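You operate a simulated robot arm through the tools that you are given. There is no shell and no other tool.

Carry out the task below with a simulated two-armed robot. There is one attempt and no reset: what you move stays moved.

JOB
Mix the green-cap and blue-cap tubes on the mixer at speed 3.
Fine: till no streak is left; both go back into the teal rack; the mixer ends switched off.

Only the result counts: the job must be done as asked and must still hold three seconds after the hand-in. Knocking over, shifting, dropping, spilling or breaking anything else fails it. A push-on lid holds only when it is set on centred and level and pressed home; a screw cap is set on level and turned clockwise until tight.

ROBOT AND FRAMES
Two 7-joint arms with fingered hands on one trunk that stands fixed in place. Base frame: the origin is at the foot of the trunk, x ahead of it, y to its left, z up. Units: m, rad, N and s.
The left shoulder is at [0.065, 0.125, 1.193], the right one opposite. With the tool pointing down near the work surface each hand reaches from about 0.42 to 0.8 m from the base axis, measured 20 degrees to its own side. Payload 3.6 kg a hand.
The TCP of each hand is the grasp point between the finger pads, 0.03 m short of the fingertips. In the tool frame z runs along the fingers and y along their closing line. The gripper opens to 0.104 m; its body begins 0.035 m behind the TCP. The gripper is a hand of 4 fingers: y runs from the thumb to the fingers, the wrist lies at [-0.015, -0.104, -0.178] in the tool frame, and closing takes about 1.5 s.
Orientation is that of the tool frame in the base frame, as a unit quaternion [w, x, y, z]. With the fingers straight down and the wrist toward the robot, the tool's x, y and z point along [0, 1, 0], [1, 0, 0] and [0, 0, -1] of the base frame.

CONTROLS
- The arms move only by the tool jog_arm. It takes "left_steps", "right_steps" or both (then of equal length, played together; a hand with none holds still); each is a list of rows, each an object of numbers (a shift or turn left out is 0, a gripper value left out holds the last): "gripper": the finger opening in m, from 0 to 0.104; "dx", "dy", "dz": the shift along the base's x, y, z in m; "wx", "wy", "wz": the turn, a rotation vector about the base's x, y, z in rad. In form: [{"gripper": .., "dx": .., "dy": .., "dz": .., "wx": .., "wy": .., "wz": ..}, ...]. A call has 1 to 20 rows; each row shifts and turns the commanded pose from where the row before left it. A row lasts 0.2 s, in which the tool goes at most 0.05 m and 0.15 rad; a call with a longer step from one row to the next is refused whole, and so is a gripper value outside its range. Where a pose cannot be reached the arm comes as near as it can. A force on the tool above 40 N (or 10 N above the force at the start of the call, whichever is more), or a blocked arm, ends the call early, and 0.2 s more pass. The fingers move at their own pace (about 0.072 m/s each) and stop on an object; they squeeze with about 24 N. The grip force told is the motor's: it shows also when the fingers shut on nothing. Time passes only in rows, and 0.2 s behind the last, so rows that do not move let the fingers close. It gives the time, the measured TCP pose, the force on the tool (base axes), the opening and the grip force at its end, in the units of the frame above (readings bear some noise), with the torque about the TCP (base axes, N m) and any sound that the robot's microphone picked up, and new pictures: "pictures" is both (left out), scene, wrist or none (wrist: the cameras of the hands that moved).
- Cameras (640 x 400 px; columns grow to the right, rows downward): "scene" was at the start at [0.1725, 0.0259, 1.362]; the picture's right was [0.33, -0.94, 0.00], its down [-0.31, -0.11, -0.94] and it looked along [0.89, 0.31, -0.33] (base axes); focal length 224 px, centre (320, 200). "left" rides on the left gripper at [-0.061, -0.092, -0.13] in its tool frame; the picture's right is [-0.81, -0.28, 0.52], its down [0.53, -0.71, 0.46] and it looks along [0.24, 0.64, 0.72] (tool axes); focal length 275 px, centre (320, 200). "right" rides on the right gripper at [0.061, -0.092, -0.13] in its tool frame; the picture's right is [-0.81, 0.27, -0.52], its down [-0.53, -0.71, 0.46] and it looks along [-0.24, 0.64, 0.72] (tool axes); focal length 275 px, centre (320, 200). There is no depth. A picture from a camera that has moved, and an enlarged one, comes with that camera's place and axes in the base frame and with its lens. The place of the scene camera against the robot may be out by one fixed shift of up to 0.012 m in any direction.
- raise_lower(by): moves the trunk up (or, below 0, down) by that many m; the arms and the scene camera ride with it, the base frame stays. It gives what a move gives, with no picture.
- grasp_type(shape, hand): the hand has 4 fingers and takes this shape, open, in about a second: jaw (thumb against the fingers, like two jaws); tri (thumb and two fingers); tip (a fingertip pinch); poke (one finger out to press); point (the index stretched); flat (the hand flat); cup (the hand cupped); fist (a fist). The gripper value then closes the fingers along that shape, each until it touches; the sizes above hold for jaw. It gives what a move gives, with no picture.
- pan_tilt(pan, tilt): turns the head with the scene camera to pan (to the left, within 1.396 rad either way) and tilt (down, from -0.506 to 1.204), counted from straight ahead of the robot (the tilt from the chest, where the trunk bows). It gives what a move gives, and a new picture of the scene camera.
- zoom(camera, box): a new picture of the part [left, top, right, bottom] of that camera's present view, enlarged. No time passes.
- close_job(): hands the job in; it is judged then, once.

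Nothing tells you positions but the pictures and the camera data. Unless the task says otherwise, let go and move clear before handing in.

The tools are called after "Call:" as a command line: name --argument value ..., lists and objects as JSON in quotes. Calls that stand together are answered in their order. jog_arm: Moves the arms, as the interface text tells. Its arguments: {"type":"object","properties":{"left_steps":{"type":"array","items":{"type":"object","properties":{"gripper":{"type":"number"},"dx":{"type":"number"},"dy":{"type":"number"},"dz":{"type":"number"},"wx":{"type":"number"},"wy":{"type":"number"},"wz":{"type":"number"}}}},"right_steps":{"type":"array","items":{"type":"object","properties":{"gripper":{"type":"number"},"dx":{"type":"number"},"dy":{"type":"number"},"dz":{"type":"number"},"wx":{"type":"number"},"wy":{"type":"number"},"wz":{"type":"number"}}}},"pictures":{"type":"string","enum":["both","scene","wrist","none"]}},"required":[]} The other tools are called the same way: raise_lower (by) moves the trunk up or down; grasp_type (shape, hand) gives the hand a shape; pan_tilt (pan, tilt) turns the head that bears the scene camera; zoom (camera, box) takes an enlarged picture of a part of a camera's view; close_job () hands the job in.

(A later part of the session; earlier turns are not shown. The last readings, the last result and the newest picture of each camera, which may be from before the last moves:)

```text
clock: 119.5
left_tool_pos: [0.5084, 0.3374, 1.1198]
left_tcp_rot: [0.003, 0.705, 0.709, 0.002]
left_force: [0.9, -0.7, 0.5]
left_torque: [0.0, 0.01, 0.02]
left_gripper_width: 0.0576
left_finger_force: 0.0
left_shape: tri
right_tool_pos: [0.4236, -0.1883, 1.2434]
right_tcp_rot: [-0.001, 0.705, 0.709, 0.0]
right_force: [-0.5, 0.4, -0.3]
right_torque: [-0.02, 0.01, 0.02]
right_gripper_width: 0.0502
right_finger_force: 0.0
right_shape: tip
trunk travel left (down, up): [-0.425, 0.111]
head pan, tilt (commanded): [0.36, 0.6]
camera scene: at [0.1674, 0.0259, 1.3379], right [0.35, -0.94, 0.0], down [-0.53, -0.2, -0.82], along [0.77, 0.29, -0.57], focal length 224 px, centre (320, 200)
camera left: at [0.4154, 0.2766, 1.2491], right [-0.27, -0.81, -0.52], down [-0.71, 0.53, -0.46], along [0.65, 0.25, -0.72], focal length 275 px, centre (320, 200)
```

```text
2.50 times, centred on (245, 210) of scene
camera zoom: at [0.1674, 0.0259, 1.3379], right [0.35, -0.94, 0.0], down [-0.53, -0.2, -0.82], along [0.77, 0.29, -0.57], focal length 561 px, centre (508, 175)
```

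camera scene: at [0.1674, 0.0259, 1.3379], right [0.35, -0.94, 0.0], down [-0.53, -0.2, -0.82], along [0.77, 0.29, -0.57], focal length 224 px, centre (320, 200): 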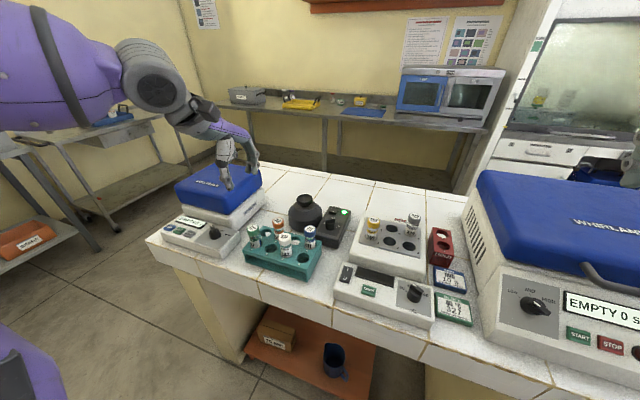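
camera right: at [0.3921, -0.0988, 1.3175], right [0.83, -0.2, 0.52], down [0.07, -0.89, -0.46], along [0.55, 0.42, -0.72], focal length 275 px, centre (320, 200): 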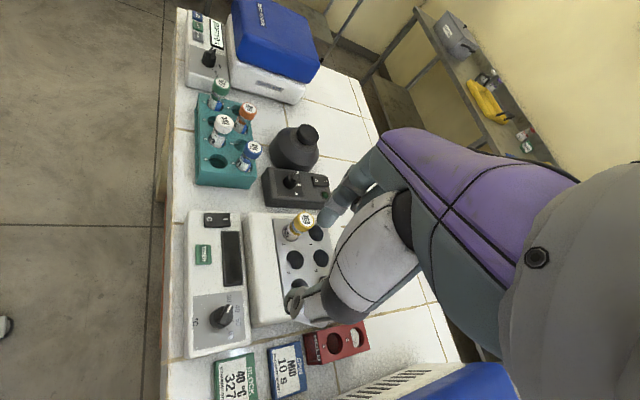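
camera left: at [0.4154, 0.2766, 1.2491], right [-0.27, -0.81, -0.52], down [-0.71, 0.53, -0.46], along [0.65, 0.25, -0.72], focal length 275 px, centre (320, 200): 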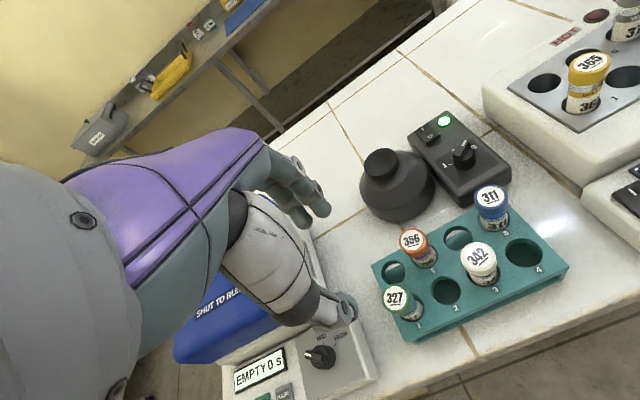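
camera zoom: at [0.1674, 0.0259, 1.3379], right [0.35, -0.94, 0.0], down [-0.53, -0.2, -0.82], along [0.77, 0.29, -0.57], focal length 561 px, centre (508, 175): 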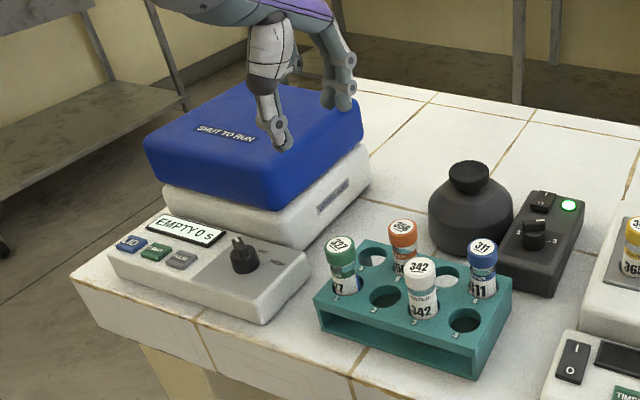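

The green cap is directly under the tool at about (0.508, 0.338), and the centrifuge's side is at y ≳ 0.41, leaving roughly 2 cm beside the hand. Descending carefully.

Call:
jog_arm --left_steps '[{"dz": -0.03}, {"dz": -0.03}, {"dz": -0.03}, {"dz": -0.025}, {}]' --pictures "wrist"

Call:
zoom --camera "left" --box '[220, 170, 460, 350]'

Call:
zoom --camera "scene" --box '[190, 170, 310, 270]'

```text
clock: 120.7
left_tool_pos: [0.5064, 0.3363, 1.0028]
left_tcp_rot: [0.003, 0.706, 0.708, 0.003]
left_force: [-0.5, -0.3, 0.4]
left_torque: [-0.02, 0.01, 0.0]
left_gripper_width: 0.0577
left_finger_force: 0.1
left_shape: tri
right_tool_pos: [0.4219, -0.1862, 1.2444]
right_tcp_rot: [-0.001, 0.706, 0.709, 0.0]
right_force: [-0.9, 0.0, -0.2]
right_torque: [0.02, -0.01, 0.0]
right_gripper_width: 0.0502
right_finger_force: 0.0
right_shape: tip
trunk travel left (down, up): [-0.425, 0.111]
head pan, tilt (commanded): [0.36, 0.6]
camera left: at [0.415, 0.2756, 1.1335], right [-0.27, -0.81, -0.52], down [-0.71, 0.53, -0.46], along [0.65, 0.25, -0.72], focal length 275 px, centre (320, 200)
```

left: 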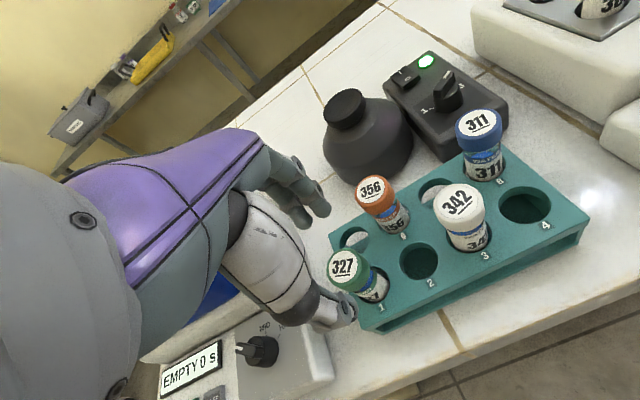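

```text
2.22 times, centred on (340, 260) of left
camera zoom: at [0.415, 0.2756, 1.1335], right [-0.27, -0.81, -0.52], down [-0.71, 0.53, -0.46], along [0.65, 0.25, -0.72], focal length 612 px, centre (276, 67)
```

zoom: 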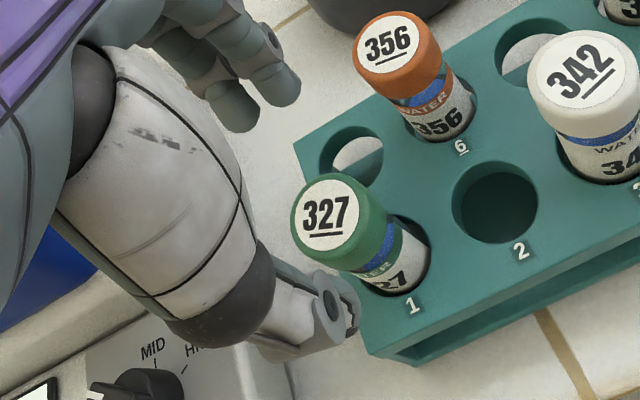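

```text
4.00 times, centred on (250, 220) of scene
camera zoom: at [0.167, 0.026, 1.338], right [0.35, -0.94, 0.0], down [-0.53, -0.2, -0.83], along [0.77, 0.29, -0.56], focal length 897 px, centre (600, 120)
```

zoom: 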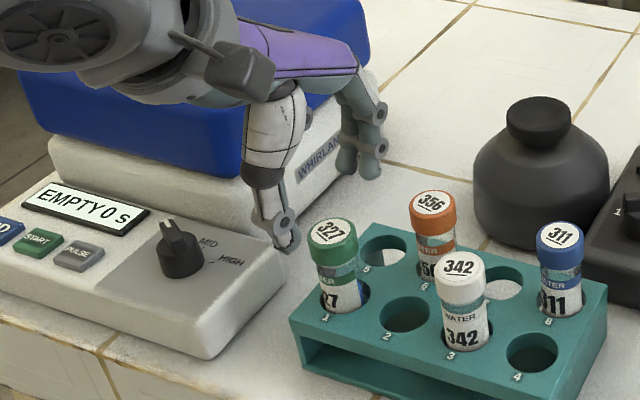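

Call:
jog_arm --left_steps '[{"dz": -0.02}, {"dz": -0.015}, {"dz": -0.012}, {}]' --pictures "wrist"

Call:
zoom --camera "left" --box '[220, 170, 460, 350]'

Call:
zoom --camera "scene" --box '[190, 170, 310, 270]'

```text
clock: 121.7
left_tool_pos: [0.5062, 0.3365, 0.959]
left_tcp_rot: [0.002, 0.706, 0.708, 0.002]
left_force: [0.1, -0.2, 0.0]
left_torque: [-0.01, 0.04, -0.02]
left_gripper_width: 0.0577
left_finger_force: 0.0
left_shape: tri
right_tool_pos: [0.4229, -0.1873, 1.2459]
right_tcp_rot: [0.0, 0.705, 0.709, 0.0]
right_force: [0.2, -0.2, 0.1]
right_torque: [0.02, -0.01, 0.0]
right_gripper_width: 0.0502
right_finger_force: 0.0
right_shape: tip
trunk travel left (down, up): [-0.425, 0.111]
head pan, tilt (commanded): [0.36, 0.6]
camera left: at [0.4164, 0.2755, 1.0878], right [-0.27, -0.81, -0.52], down [-0.71, 0.53, -0.46], along [0.65, 0.25, -0.72], focal length 275 px, centre (320, 200)
```

left: 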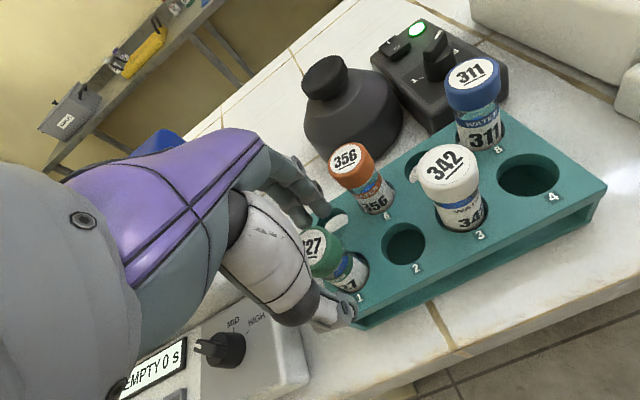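

```text
2.22 times, centred on (340, 260) of left
camera zoom: at [0.4164, 0.2755, 1.0878], right [-0.27, -0.81, -0.52], down [-0.71, 0.53, -0.46], along [0.65, 0.25, -0.72], focal length 612 px, centre (276, 67)
```

zoom: 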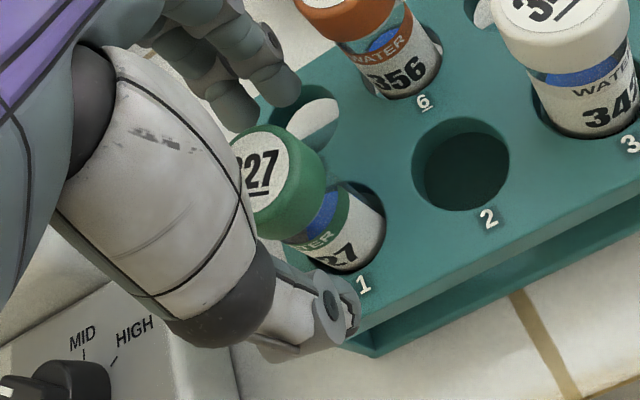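

```text
4.00 times, centred on (250, 220) of scene
camera zoom: at [0.167, 0.0261, 1.338], right [0.35, -0.94, 0.0], down [-0.53, -0.2, -0.83], along [0.77, 0.29, -0.56], focal length 897 px, centre (600, 120)
```

zoom: 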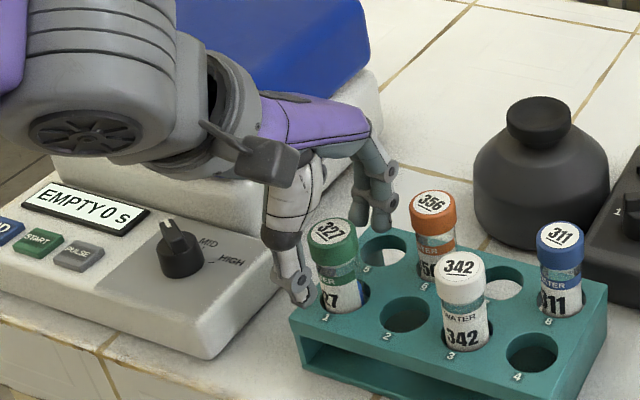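

Call:
jog_arm --left_steps '[{"dz": -0.008}, {"dz": -0.008}, {}, {"gripper": 0.0}, {}, {}, {}, {}, {}]' --pictures "wrist"

Call:
zoom --camera "left" --box '[220, 170, 460, 350]'

Call:
zoom --camera "scene" --box '[190, 170, 310, 270]'

```text
clock: 123.7
left_tool_pos: [0.5085, 0.3374, 0.94]
left_tcp_rot: [0.002, 0.705, 0.709, 0.003]
left_force: [0.6, 0.0, 0.7]
left_torque: [0.02, -0.01, -0.01]
left_gripper_width: 0.018
left_finger_force: 23.6
left_shape: tri
right_tool_pos: [0.4226, -0.1867, 1.2449]
right_tcp_rot: [0.0, 0.705, 0.709, 0.0]
right_force: [-0.2, -0.3, 0.1]
right_torque: [-0.01, 0.0, -0.02]
right_gripper_width: 0.0501
right_finger_force: 0.0
right_shape: tip
trunk travel left (down, up): [-0.425, 0.111]
head pan, tilt (commanded): [0.36, 0.6]
camera left: at [0.4169, 0.2758, 1.0707], right [-0.27, -0.81, -0.52], down [-0.71, 0.53, -0.46], along [0.65, 0.25, -0.72], focal length 275 px, centre (320, 200)
```

left: 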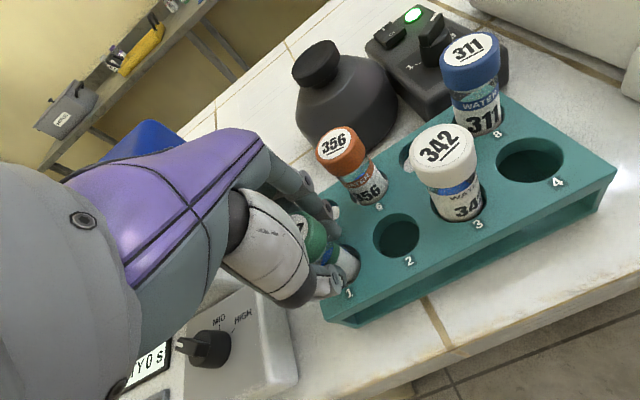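

```text
2.22 times, centred on (340, 260) of left
camera zoom: at [0.4169, 0.2758, 1.0707], right [-0.27, -0.81, -0.52], down [-0.71, 0.53, -0.46], along [0.65, 0.25, -0.72], focal length 612 px, centre (276, 67)
```

zoom: 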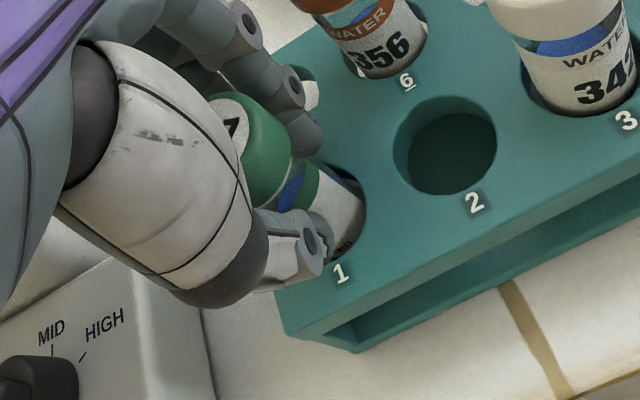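

```text
4.00 times, centred on (250, 220) of scene
camera zoom: at [0.1672, 0.0262, 1.3379], right [0.35, -0.94, 0.0], down [-0.53, -0.2, -0.83], along [0.77, 0.29, -0.56], focal length 897 px, centre (600, 120)
```

zoom: 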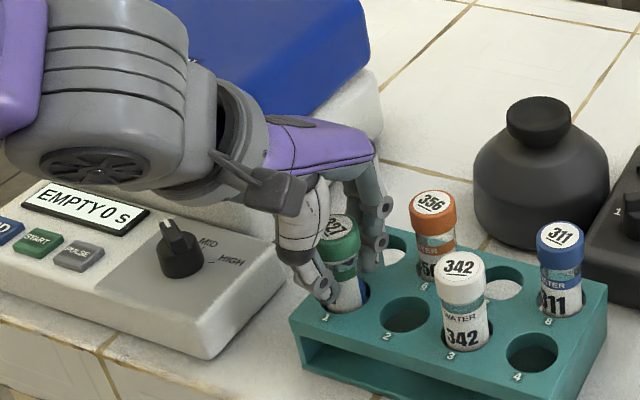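

The green tube is gripped. Lifting straight up.

Call:
jog_arm --left_steps '[{"dz": 0.01}, {"dz": 0.02}, {"dz": 0.03}, {"dz": 0.03}, {"dz": 0.03}, {"dz": 0.025}, {}]' --pictures "wrist"

Call:
zoom --camera "scene" --box '[210, 160, 290, 230]'

Call:
zoom --camera "left" --box '[260, 200, 440, 320]'

```text
clock: 125.3
left_tool_pos: [0.5084, 0.3366, 1.087]
left_tcp_rot: [0.002, 0.706, 0.708, 0.002]
left_force: [0.4, 0.0, -0.9]
left_torque: [-0.03, 0.0, -0.02]
left_gripper_width: 0.0178
left_finger_force: 23.7
left_shape: tri
right_tool_pos: [0.4233, -0.1863, 1.2438]
right_tcp_rot: [0.0, 0.705, 0.709, 0.0]
right_force: [0.3, 0.6, -0.9]
right_torque: [-0.01, 0.02, -0.01]
right_gripper_width: 0.05
right_finger_force: 0.1
right_shape: tip
trunk travel left (down, up): [-0.425, 0.111]
head pan, tilt (commanded): [0.36, 0.6]
camera left: at [0.4165, 0.2756, 1.2172], right [-0.27, -0.81, -0.52], down [-0.71, 0.53, -0.46], along [0.65, 0.25, -0.72], focal length 275 px, centre (320, 200)
```

left: 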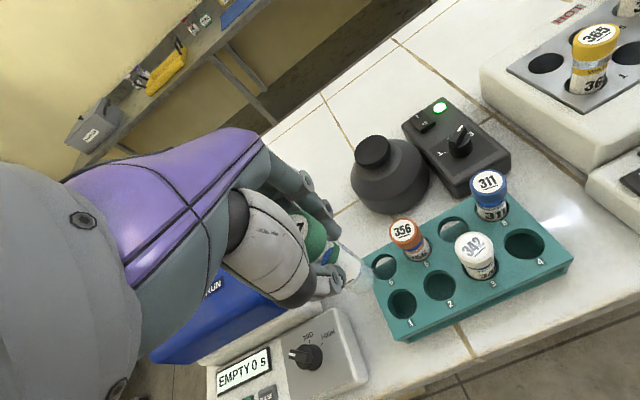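

```text
5.71 times, centred on (250, 195) of scene
camera zoom: at [0.1673, 0.0263, 1.3379], right [0.35, -0.94, 0.0], down [-0.53, -0.2, -0.82], along [0.77, 0.29, -0.57], focal length 1282 px, centre (720, 229)
```

zoom: 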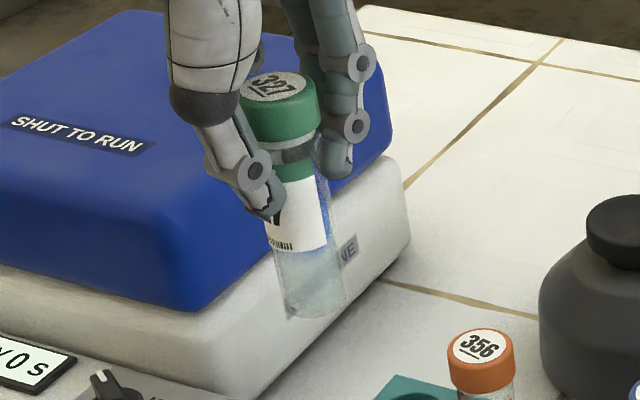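

```text
3.33 times, centred on (350, 260) of left
camera zoom: at [0.4165, 0.2756, 1.2172], right [-0.27, -0.81, -0.52], down [-0.71, 0.53, -0.46], along [0.65, 0.25, -0.72], focal length 918 px, centre (220, 0)
```

zoom: 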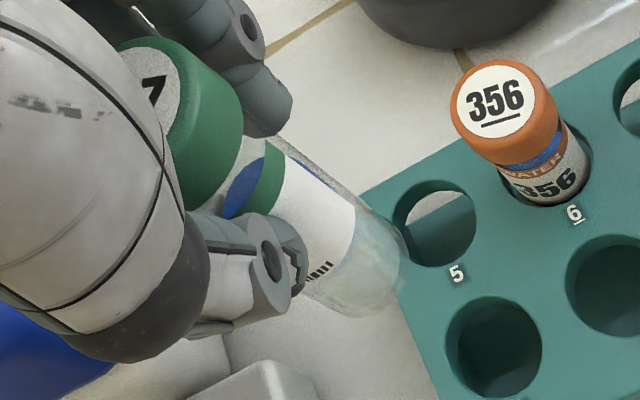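

Call:
jog_arm --left_steps '[{"dx": 0.03, "dy": -0.011}, {"dx": 0.03, "dy": -0.011}, {"dx": 0.03, "dy": -0.011}, {"dx": 0.03, "dy": -0.011, "dz": -0.008}, {"dx": 0.03, "dy": -0.011, "dz": -0.01}, {"dx": 0.026, "dy": -0.009, "dz": -0.012}, {}, {}]' --pictures "wrist"

Call:
zoom --camera "left" --box '[220, 170, 460, 350]'

Call:
zoom --camera "scene" --box '[275, 160, 335, 220]'

```text
clock: 127.1
left_tool_pos: [0.6825, 0.2748, 1.0574]
left_tcp_rot: [0.002, 0.706, 0.709, 0.001]
left_force: [-0.5, 0.2, 0.0]
left_torque: [-0.04, 0.0, 0.01]
left_gripper_width: 0.0178
left_finger_force: 23.4
left_shape: tri
right_tool_pos: [0.4231, -0.1874, 1.2452]
right_tcp_rot: [0.0, 0.705, 0.709, -0.001]
right_force: [0.5, -0.3, 0.7]
right_torque: [-0.01, 0.0, -0.03]
right_gripper_width: 0.0499
right_finger_force: 0.0
right_shape: tip
trunk travel left (down, up): [-0.425, 0.111]
head pan, tilt (commanded): [0.36, 0.6]
camera left: at [0.5911, 0.2128, 1.1858], right [-0.27, -0.81, -0.52], down [-0.71, 0.53, -0.46], along [0.65, 0.25, -0.72], focal length 275 px, centre (320, 200)
```

left: 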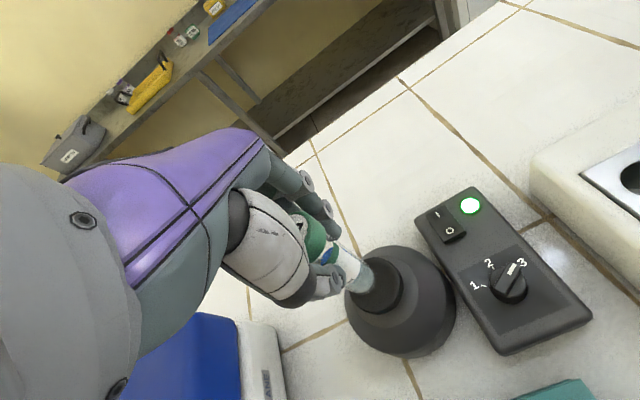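

```text
2.22 times, centred on (340, 260) of left
camera zoom: at [0.5911, 0.2128, 1.1858], right [-0.27, -0.81, -0.52], down [-0.71, 0.53, -0.46], along [0.65, 0.25, -0.72], focal length 612 px, centre (276, 67)
```

zoom: 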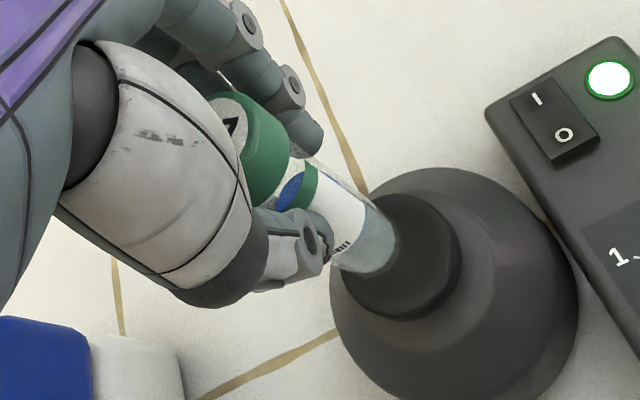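

```text
6.67 times, centred on (305, 190) of scene
camera zoom: at [0.1676, 0.0261, 1.3379], right [0.35, -0.94, 0.0], down [-0.53, -0.2, -0.82], along [0.77, 0.29, -0.57], focal length 1495 px, centre (420, 267)
```

zoom: 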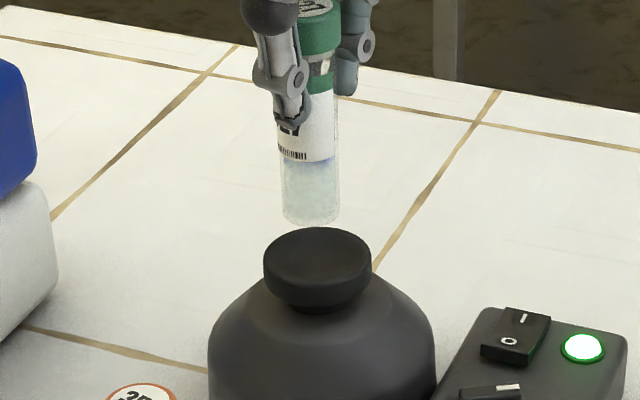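

Same approach as before, aiming for (0.687, 0.2745) and lowering onto the dish.

Call:
jog_arm --left_steps '[{"dx": 0.004}, {"dz": -0.01}, {"dz": -0.01}, {"dz": -0.006}, {}]' --pictures "none"

Call:
zoom --camera "scene" --box '[275, 170, 335, 220]'

Call:
zoom --camera "left" --box '[220, 170, 460, 350]'

```text
clock: 128.3
left_tool_pos: [0.6862, 0.2732, 1.0316]
left_tcp_rot: [0.002, 0.706, 0.708, 0.002]
left_force: [-0.2, 0.8, 0.0]
left_torque: [-0.04, -0.01, -0.01]
left_gripper_width: 0.0175
left_finger_force: 24.3
left_shape: tri
right_tool_pos: [0.4229, -0.1873, 1.245]
right_tcp_rot: [0.0, 0.705, 0.709, 0.0]
right_force: [0.4, 0.1, 0.5]
right_torque: [0.01, 0.0, 0.03]
right_gripper_width: 0.0502
right_finger_force: 0.0
right_shape: tip
trunk travel left (down, up): [-0.425, 0.111]
head pan, tilt (commanded): [0.36, 0.6]
```

```text
8.00 times, centred on (305, 195) of scene
camera zoom: at [0.1672, 0.0261, 1.3379], right [0.35, -0.94, 0.0], down [-0.53, -0.2, -0.83], along [0.77, 0.29, -0.56], focal length 1794 px, centre (440, 240)
```

zoom: 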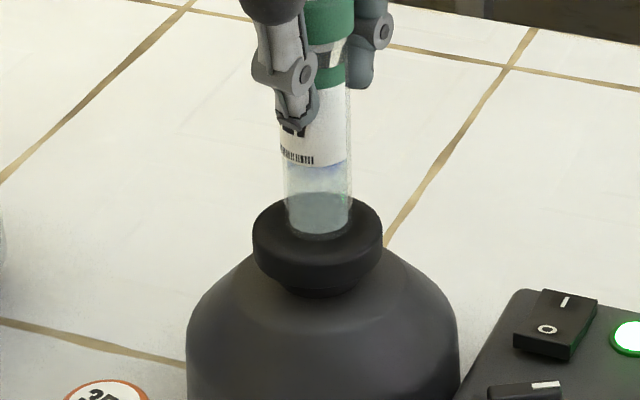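

```text
2.22 times, centred on (340, 260) of left
camera zoom: at [0.5957, 0.2123, 1.1611], right [-0.27, -0.81, -0.52], down [-0.71, 0.53, -0.46], along [0.65, 0.25, -0.72], focal length 612 px, centre (276, 67)
```

zoom: 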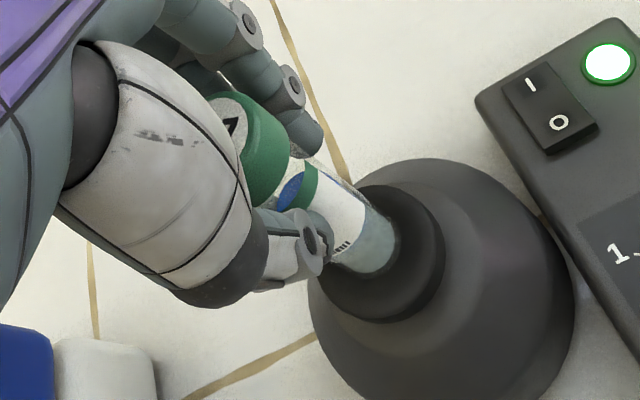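

Call:
jog_arm --left_steps '[{"dz": -0.003}, {"dz": -0.003}, {"dz": -0.002}, {}]' --pictures "none"

Call:
zoom --camera "scene" --box '[287, 184, 323, 208]'

```text
clock: 129.3
left_tool_pos: [0.6873, 0.272, 1.0243]
left_tcp_rot: [0.003, 0.705, 0.709, 0.002]
left_force: [-1.4, -0.2, 6.1]
left_torque: [0.04, -0.01, 0.0]
left_gripper_width: 0.0179
left_finger_force: 23.9
left_shape: tri
right_tool_pos: [0.4229, -0.1858, 1.2452]
right_tcp_rot: [0.0, 0.705, 0.709, 0.0]
right_force: [0.0, 0.3, 0.2]
right_torque: [-0.05, 0.01, 0.06]
right_gripper_width: 0.05
right_finger_force: 0.1
right_shape: tip
trunk travel left (down, up): [-0.425, 0.111]
head pan, tilt (commanded): [0.36, 0.6]
```

```text
16.00 times, centred on (305, 196) of scene
camera zoom: at [0.1665, 0.0261, 1.3381], right [0.35, -0.94, 0.0], down [-0.53, -0.2, -0.83], along [0.77, 0.29, -0.56], focal length 3588 px, centre (560, 264)
```

zoom: 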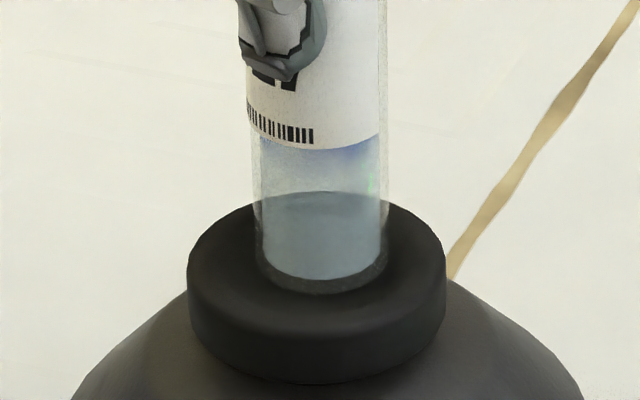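

In contact at 6 N. I'll press 1 mm more and hold.

Call:
jog_arm --left_steps '[{"dz": -0.001}, {}, {}, {}, {}, {}, {}, {}, {}, {}]' --pictures "none"

Call:
zoom --camera "scene" --box '[287, 184, 323, 208]'

```text
clock: 131.5
left_tool_pos: [0.6868, 0.273, 1.0237]
left_tcp_rot: [0.004, 0.706, 0.708, 0.003]
left_force: [0.8, 1.7, 14.6]
left_torque: [0.02, -0.06, 0.03]
left_gripper_width: 0.0181
left_finger_force: 24.3
left_shape: tri
right_tool_pos: [0.4202, -0.1877, 1.2458]
right_tcp_rot: [0.0, 0.705, 0.709, 0.001]
right_force: [-0.2, 0.0, -0.6]
right_torque: [-0.03, 0.02, -0.01]
right_gripper_width: 0.0503
right_finger_force: 0.1
right_shape: tip
trunk travel left (down, up): [-0.425, 0.111]
head pan, tilt (commanded): [0.36, 0.6]
```

```text
16.00 times, centred on (305, 196) of scene
camera zoom: at [0.1657, 0.0259, 1.3382], right [0.35, -0.94, 0.0], down [-0.53, -0.2, -0.83], along [0.77, 0.29, -0.56], focal length 3588 px, centre (560, 264)
```

zoom: 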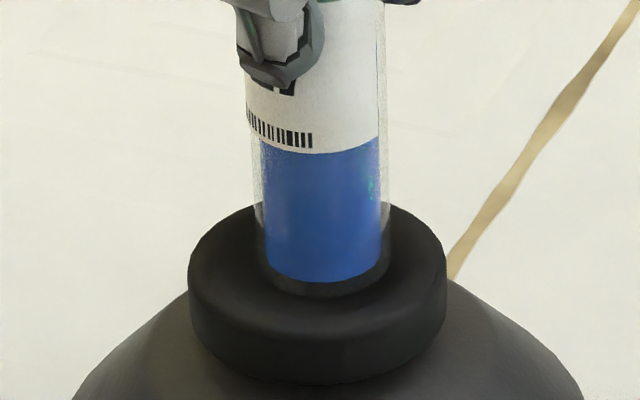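

It is mixing now. I'll hold it for about as long as the blue one.

Call:
jog_arm --left_steps '[{}, {}, {}, {}, {}, {}, {}, {}, {}, {}, {}, {}, {}, {}, {}, {}, {}, {}, {}, {}]' --pictures "none"

Call:
jog_arm --left_steps '[{}, {}, {}, {}, {}, {}, {}, {}, {}, {}, {}, {}, {}, {}, {}, {}, {}, {}, {}, {}]' --pictures "none"

Call:
zoom --camera "scene" --box '[287, 184, 323, 208]'

Call:
zoom --camera "left" --box '[300, 210, 420, 300]'

```text
clock: 135.7
left_tool_pos: [0.6868, 0.2732, 1.0235]
left_tcp_rot: [0.003, 0.706, 0.709, 0.003]
left_force: [0.6, 2.6, 16.0]
left_torque: [0.08, -0.07, -0.03]
left_gripper_width: 0.0182
left_finger_force: 24.6
left_shape: tri
right_tool_pos: [0.4219, -0.1872, 1.2453]
right_tcp_rot: [0.001, 0.705, 0.709, 0.0]
right_force: [0.5, -0.9, -0.3]
right_torque: [0.0, 0.01, 0.04]
right_gripper_width: 0.05
right_finger_force: 0.1
right_shape: tip
trunk travel left (down, up): [-0.425, 0.111]
head pan, tilt (commanded): [0.36, 0.6]
```

```text
clock: 139.9
left_tool_pos: [0.6866, 0.2716, 1.0229]
left_tcp_rot: [0.004, 0.706, 0.709, 0.003]
left_force: [0.7, 2.6, 14.7]
left_torque: [0.05, -0.09, -0.01]
left_gripper_width: 0.0184
left_finger_force: 23.8
left_shape: tri
right_tool_pos: [0.4223, -0.1873, 1.2455]
right_tcp_rot: [0.001, 0.705, 0.709, 0.0]
right_force: [1.2, 0.4, 0.2]
right_torque: [0.02, 0.03, 0.0]
right_gripper_width: 0.0501
right_finger_force: 0.1
right_shape: tip
trunk travel left (down, up): [-0.425, 0.111]
head pan, tilt (commanded): [0.36, 0.6]
```

```text
16.00 times, centred on (305, 196) of scene
camera zoom: at [0.1657, 0.0259, 1.3382], right [0.35, -0.94, 0.0], down [-0.53, -0.2, -0.83], along [0.77, 0.29, -0.56], focal length 3588 px, centre (560, 264)
```

zoom: 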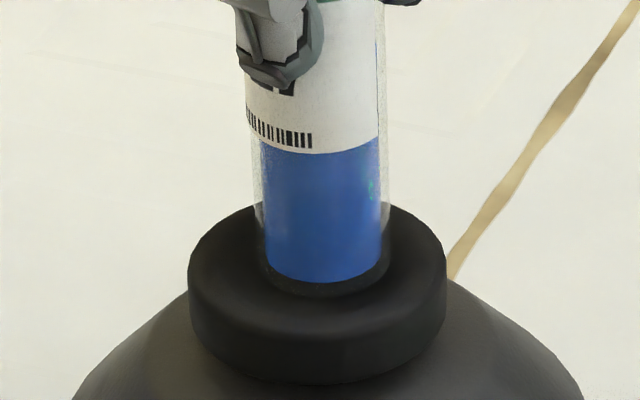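

```text
4.44 times, centred on (360, 255) of left
camera zoom: at [0.5948, 0.2112, 1.1527], right [-0.27, -0.81, -0.52], down [-0.71, 0.53, -0.46], along [0.65, 0.25, -0.72], focal length 1224 px, centre (142, -44)
```

zoom: 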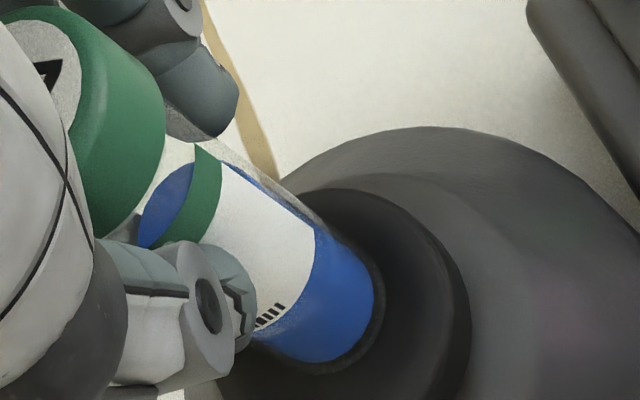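

Uniform blue with no streak. I'll lift and carry it back above slot 1.

Call:
jog_arm --left_steps '[{"dz": 0.01}, {"dz": 0.02}, {"dz": 0.02}, {"dz": 0.013}, {}]' --pictures "none"

Call:
zoom --camera "scene" --box '[280, 140, 330, 180]'

Call:
zoom --camera "scene" --box '[230, 180, 370, 280]'

Call:
jog_arm --left_steps '[{"dx": -0.03, "dy": 0.011}, {"dx": -0.03, "dy": 0.011}, {"dx": -0.03, "dy": 0.011}, {"dx": -0.03, "dy": 0.011}, {"dx": -0.03, "dy": 0.011}, {"dx": -0.028, "dy": 0.01}, {}, {}]' --pictures "wrist"

Call:
zoom --camera "left" --box '[260, 200, 440, 320]'

Call:
zoom --camera "scene" --box '[200, 150, 320, 260]'

```text
clock: 141.1
left_tool_pos: [0.6868, 0.2737, 1.0851]
left_tcp_rot: [0.001, 0.706, 0.708, 0.002]
left_force: [-0.4, -0.2, -0.9]
left_torque: [0.01, 0.02, -0.01]
left_gripper_width: 0.0183
left_finger_force: 24.1
left_shape: tri
right_tool_pos: [0.4226, -0.1869, 1.2457]
right_tcp_rot: [0.0, 0.706, 0.709, 0.0]
right_force: [0.4, 0.0, -0.6]
right_torque: [0.02, 0.01, 0.0]
right_gripper_width: 0.0498
right_finger_force: 0.1
right_shape: tip
trunk travel left (down, up): [-0.425, 0.111]
head pan, tilt (commanded): [0.36, 0.6]
```

```text
10.00 times, centred on (305, 160) of scene
camera zoom: at [0.1674, 0.0262, 1.3379], right [0.35, -0.94, 0.0], down [-0.53, -0.2, -0.82], along [0.77, 0.29, -0.57], focal length 2243 px, centre (470, 600)
```

zoom: 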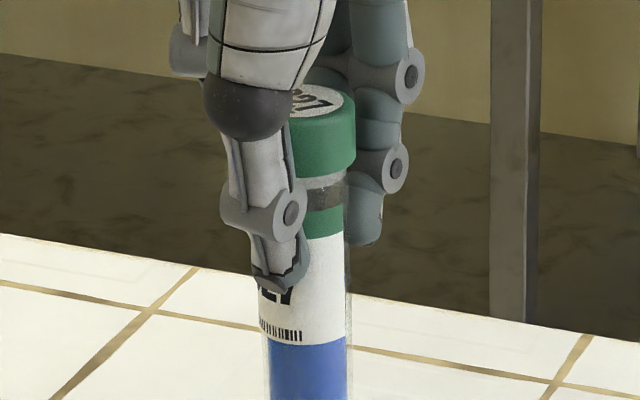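

```text
4.00 times, centred on (300, 230) of scene
camera zoom: at [0.1674, 0.0262, 1.3379], right [0.35, -0.94, 0.0], down [-0.53, -0.2, -0.82], along [0.77, 0.29, -0.57], focal length 897 px, centre (400, 80)
```

zoom: 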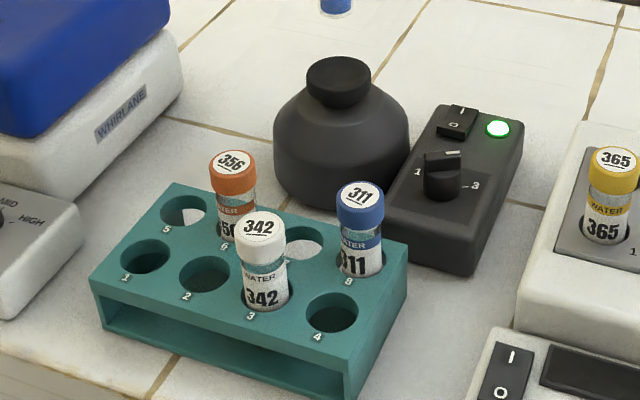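

```text
clock: 142.9
left_tool_pos: [0.5114, 0.3381, 1.0822]
left_tcp_rot: [0.003, 0.705, 0.709, 0.002]
left_force: [0.5, 0.3, -0.9]
left_torque: [0.02, -0.04, 0.05]
left_gripper_width: 0.0181
left_finger_force: 23.8
left_shape: tri
right_tool_pos: [0.422, -0.1872, 1.2453]
right_tcp_rot: [0.0, 0.706, 0.709, 0.0]
right_force: [-0.3, 0.1, 0.1]
right_torque: [-0.01, 0.02, -0.02]
right_gripper_width: 0.0499
right_finger_force: 0.1
right_shape: tip
trunk travel left (down, up): [-0.425, 0.111]
head pan, tilt (commanded): [0.36, 0.6]
camera left: at [0.42, 0.2772, 1.2122], right [-0.27, -0.81, -0.52], down [-0.71, 0.53, -0.46], along [0.65, 0.25, -0.72], focal length 275 px, centre (320, 200)
```

left: 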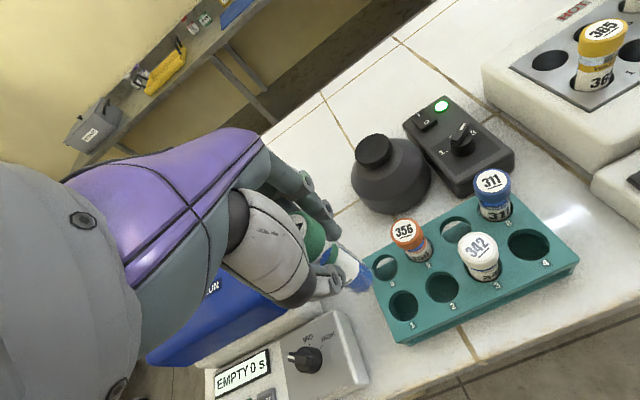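

```text
3.33 times, centred on (350, 260) of left
camera zoom: at [0.42, 0.2772, 1.2122], right [-0.27, -0.81, -0.52], down [-0.71, 0.53, -0.46], along [0.65, 0.25, -0.72], focal length 918 px, centre (220, 0)
```

zoom: 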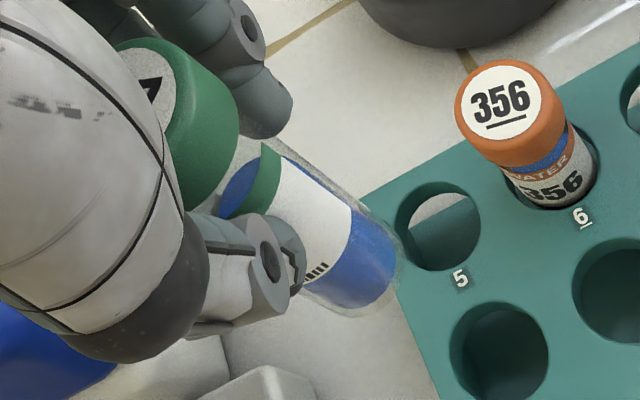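

```text
3.64 times, centred on (260, 205) of scene
camera zoom: at [0.1669, 0.0264, 1.338], right [0.35, -0.94, 0.0], down [-0.53, -0.2, -0.83], along [0.77, 0.29, -0.56], focal length 816 px, centre (538, 182)
```

zoom: 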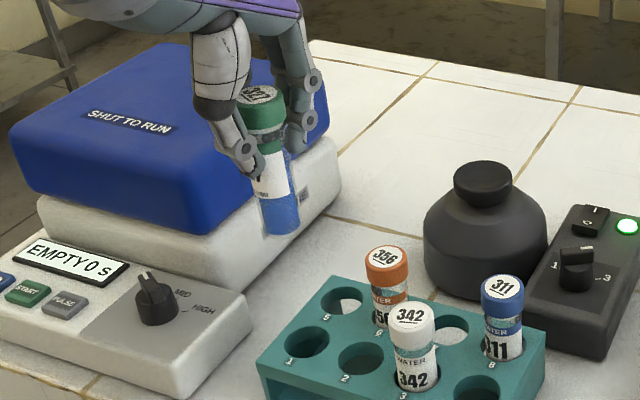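

The tube hangs slightly tilted, with its bottom about 5 mm toward +y. I'll tilt the hand a little to make it vertical and align with hole 1 at about (0.507, 0.337).

Call:
jog_arm --left_steps '[{"wx": -0.055, "wy": -0.02}, {"dx": -0.004, "dy": -0.001}, {}, {}]' --pictures "wrist"

Call:
zoom --camera "left" --box '[260, 200, 440, 320]'

Call:
zoom --camera "scene" --box '[200, 150, 320, 260]'

```text
clock: 143.9
left_tool_pos: [0.5075, 0.3379, 1.0842]
left_tcp_rot: [0.029, 0.705, 0.709, -0.011]
left_force: [-0.8, 0.5, -0.9]
left_torque: [-0.01, 0.0, -0.01]
left_gripper_width: 0.0182
left_finger_force: 24.4
left_shape: tri
right_tool_pos: [0.4229, -0.1866, 1.2456]
right_tcp_rot: [0.0, 0.706, 0.708, -0.001]
right_force: [-0.1, 0.3, 0.1]
right_torque: [0.02, -0.01, -0.02]
right_gripper_width: 0.0504
right_finger_force: 0.0
right_shape: tip
trunk travel left (down, up): [-0.425, 0.111]
head pan, tilt (commanded): [0.36, 0.6]
camera left: at [0.4129, 0.2834, 1.2145], right [-0.26, -0.84, -0.48], down [-0.7, 0.5, -0.5], along [0.66, 0.21, -0.72], focal length 275 px, centre (320, 200)
```

left: 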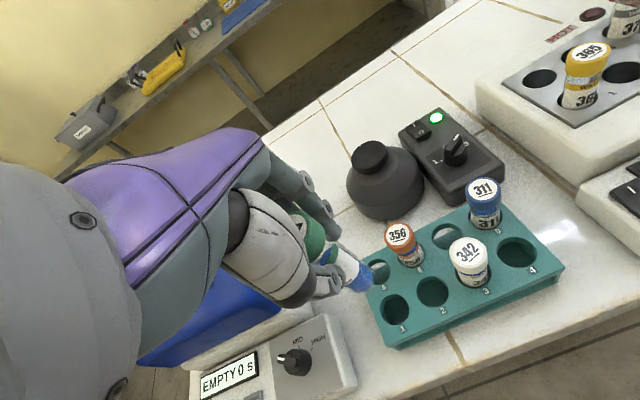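

```text
3.33 times, centred on (350, 260) of left
camera zoom: at [0.4129, 0.2834, 1.2145], right [-0.26, -0.84, -0.48], down [-0.7, 0.5, -0.5], along [0.66, 0.21, -0.72], focal length 918 px, centre (220, 0)
```

zoom: 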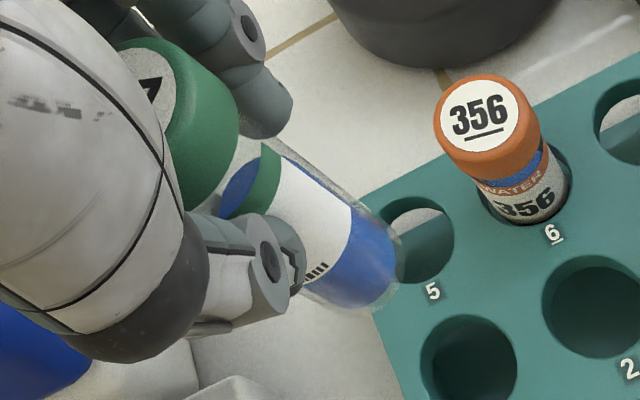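

```text
3.64 times, centred on (260, 205) of scene
camera zoom: at [0.1672, 0.0261, 1.3379], right [0.35, -0.94, 0.0], down [-0.53, -0.2, -0.83], along [0.77, 0.29, -0.56], focal length 816 px, centre (538, 182)
```

zoom: 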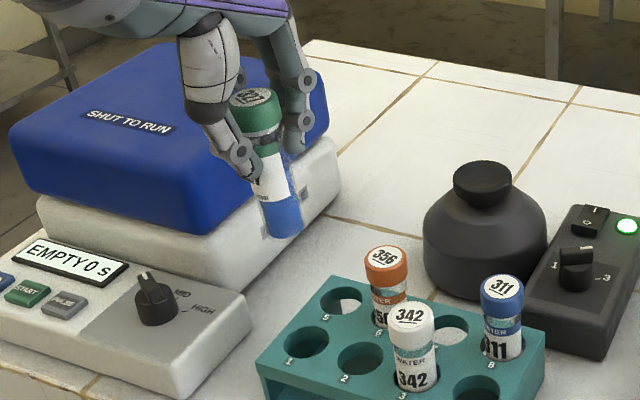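

Call:
jog_arm --left_steps '[{"dx": 0.001, "dy": -0.002}, {"dz": -0.03}, {"dz": -0.03}, {"dz": -0.015}, {}]' --pictures "wrist"

Call:
zoom --camera "left" --box '[260, 200, 440, 320]'

Call:
zoom --camera "scene" --box '[200, 170, 300, 260]'

```text
clock: 145.1
left_tool_pos: [0.5087, 0.3326, 1.0103]
left_tcp_rot: [0.028, 0.705, 0.709, -0.01]
left_force: [0.4, -0.1, -0.3]
left_torque: [-0.01, -0.02, 0.01]
left_gripper_width: 0.0183
left_finger_force: 23.9
left_shape: tri
right_tool_pos: [0.4224, -0.1871, 1.2456]
right_tcp_rot: [0.0, 0.705, 0.709, 0.0]
right_force: [-0.2, -0.2, -0.7]
right_torque: [0.01, -0.01, -0.01]
right_gripper_width: 0.0501
right_finger_force: 0.1
right_shape: tip
trunk travel left (down, up): [-0.425, 0.111]
head pan, tilt (commanded): [0.36, 0.6]
camera left: at [0.4137, 0.2784, 1.141], right [-0.26, -0.84, -0.48], down [-0.7, 0.5, -0.5], along [0.66, 0.21, -0.72], focal length 275 px, centre (320, 200)
```

left: 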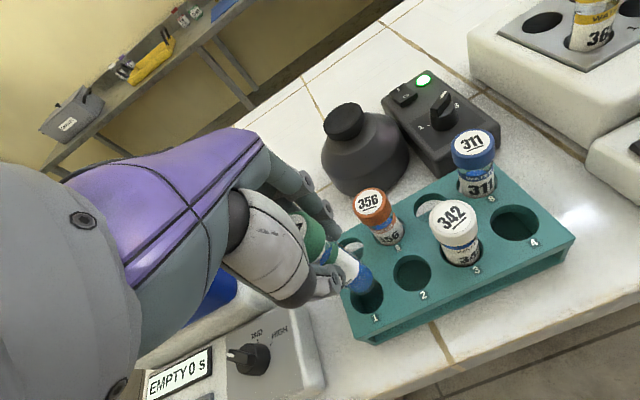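

```text
3.33 times, centred on (350, 260) of left
camera zoom: at [0.4137, 0.2784, 1.141], right [-0.26, -0.84, -0.48], down [-0.7, 0.5, -0.5], along [0.66, 0.21, -0.72], focal length 918 px, centre (220, 0)
```

zoom: 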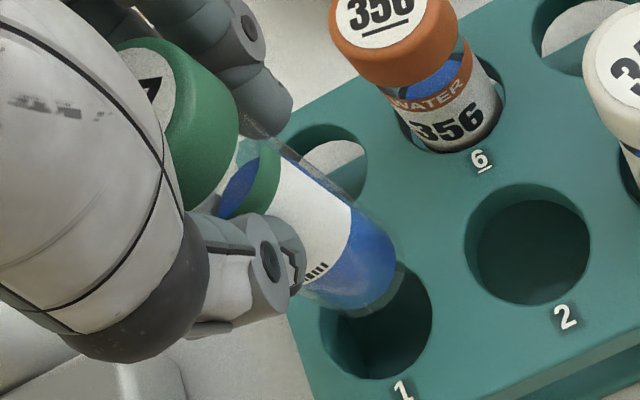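

```text
4.44 times, centred on (250, 215) of scene
camera zoom: at [0.1671, 0.0262, 1.338], right [0.35, -0.94, 0.0], down [-0.53, -0.2, -0.83], along [0.77, 0.29, -0.56], focal length 997 px, centre (631, 133)
```

zoom: 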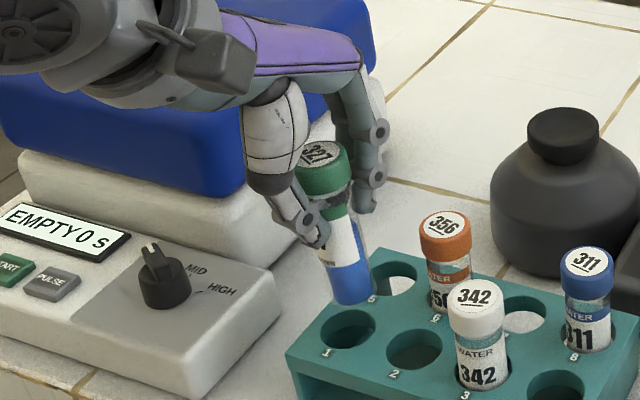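

Call:
jog_arm --left_steps '[{"dx": -0.001, "dy": 0.004}, {}, {"dz": -0.01}, {}]' --pictures "wrist"

Call:
zoom --camera "left" --box '[260, 200, 440, 320]'

Call:
zoom --camera "scene" --box '[220, 190, 280, 250]'

```text
clock: 146.1
left_tool_pos: [0.5066, 0.3369, 1.0012]
left_tcp_rot: [0.03, 0.705, 0.708, -0.01]
left_force: [-0.6, -0.1, -0.6]
left_torque: [-0.02, 0.03, 0.01]
left_gripper_width: 0.0179
left_finger_force: 23.6
left_shape: tri
right_tool_pos: [0.421, -0.1872, 1.2446]
right_tcp_rot: [0.0, 0.705, 0.709, 0.001]
right_force: [0.0, -0.4, 0.6]
right_torque: [0.02, -0.01, -0.01]
right_gripper_width: 0.0501
right_finger_force: 0.1
right_shape: tip
trunk travel left (down, up): [-0.425, 0.111]
head pan, tilt (commanded): [0.36, 0.6]
camera left: at [0.4118, 0.283, 1.1315], right [-0.26, -0.84, -0.48], down [-0.7, 0.5, -0.5], along [0.66, 0.21, -0.72], focal length 275 px, centre (320, 200)
```

left: 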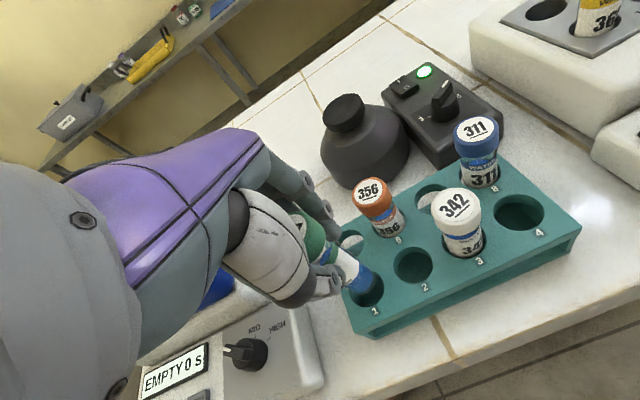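

```text
3.33 times, centred on (350, 260) of left
camera zoom: at [0.4118, 0.283, 1.1315], right [-0.26, -0.84, -0.48], down [-0.7, 0.5, -0.5], along [0.66, 0.21, -0.72], focal length 918 px, centre (220, 0)
```

zoom: 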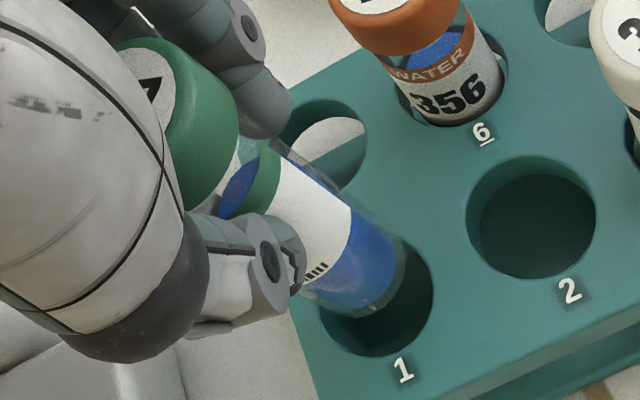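

```text
6.67 times, centred on (250, 220) of scene
camera zoom: at [0.1671, 0.0261, 1.338], right [0.35, -0.94, 0.0], down [-0.53, -0.2, -0.83], along [0.77, 0.29, -0.56], focal length 1495 px, centre (787, 67)
```

zoom: 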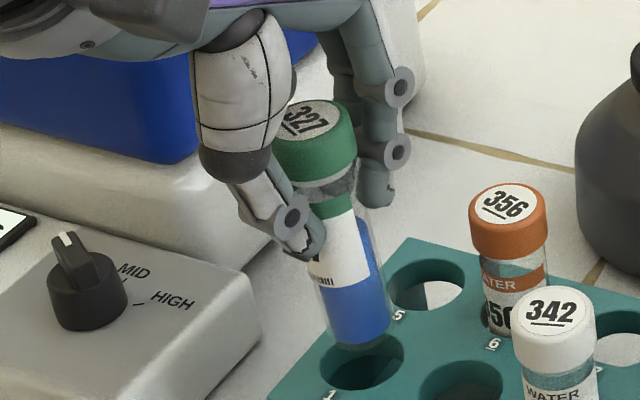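

Well aligned now. Inserting slowly while watching forces.

Call:
jog_arm --left_steps '[{"dz": -0.008}, {"dz": -0.008}, {"dz": -0.008}, {}]' --pictures "none"

Call:
zoom --camera "left" --box '[260, 200, 440, 320]'

Call:
zoom --camera "scene" --box '[220, 190, 280, 250]'

```text
clock: 147.1
left_tool_pos: [0.505, 0.3368, 0.9759]
left_tcp_rot: [0.028, 0.705, 0.709, -0.01]
left_force: [-0.4, -0.2, -0.1]
left_torque: [0.02, 0.02, 0.0]
left_gripper_width: 0.0181
left_finger_force: 24.2
left_shape: tri
right_tool_pos: [0.4231, -0.1876, 1.2452]
right_tcp_rot: [0.0, 0.705, 0.709, 0.0]
right_force: [0.0, 0.5, 0.2]
right_torque: [0.04, 0.01, 0.01]
right_gripper_width: 0.0502
right_finger_force: 0.0
right_shape: tip
trunk travel left (down, up): [-0.425, 0.111]
head pan, tilt (commanded): [0.36, 0.6]
```

```text
3.33 times, centred on (350, 260) of left
camera zoom: at [0.4114, 0.2841, 1.1069], right [-0.26, -0.84, -0.48], down [-0.7, 0.5, -0.5], along [0.66, 0.21, -0.72], focal length 918 px, centre (220, 0)
```

zoom: 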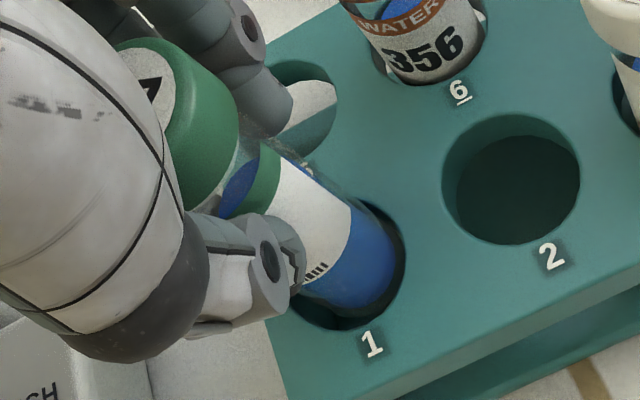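

```text
6.67 times, centred on (250, 220) of scene
camera zoom: at [0.1672, 0.0261, 1.3379], right [0.35, -0.94, 0.0], down [-0.53, -0.2, -0.83], along [0.77, 0.29, -0.56], focal length 1495 px, centre (787, 67)
```

zoom: 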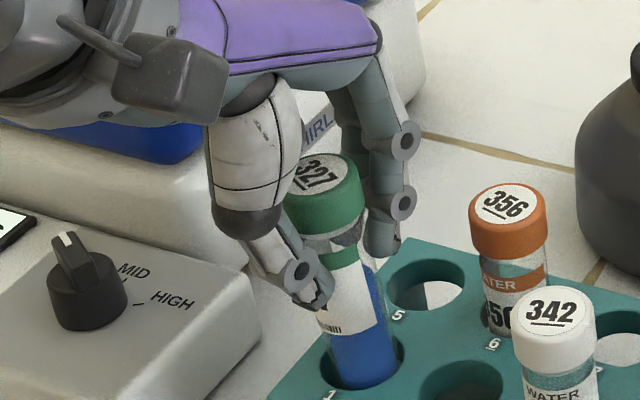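

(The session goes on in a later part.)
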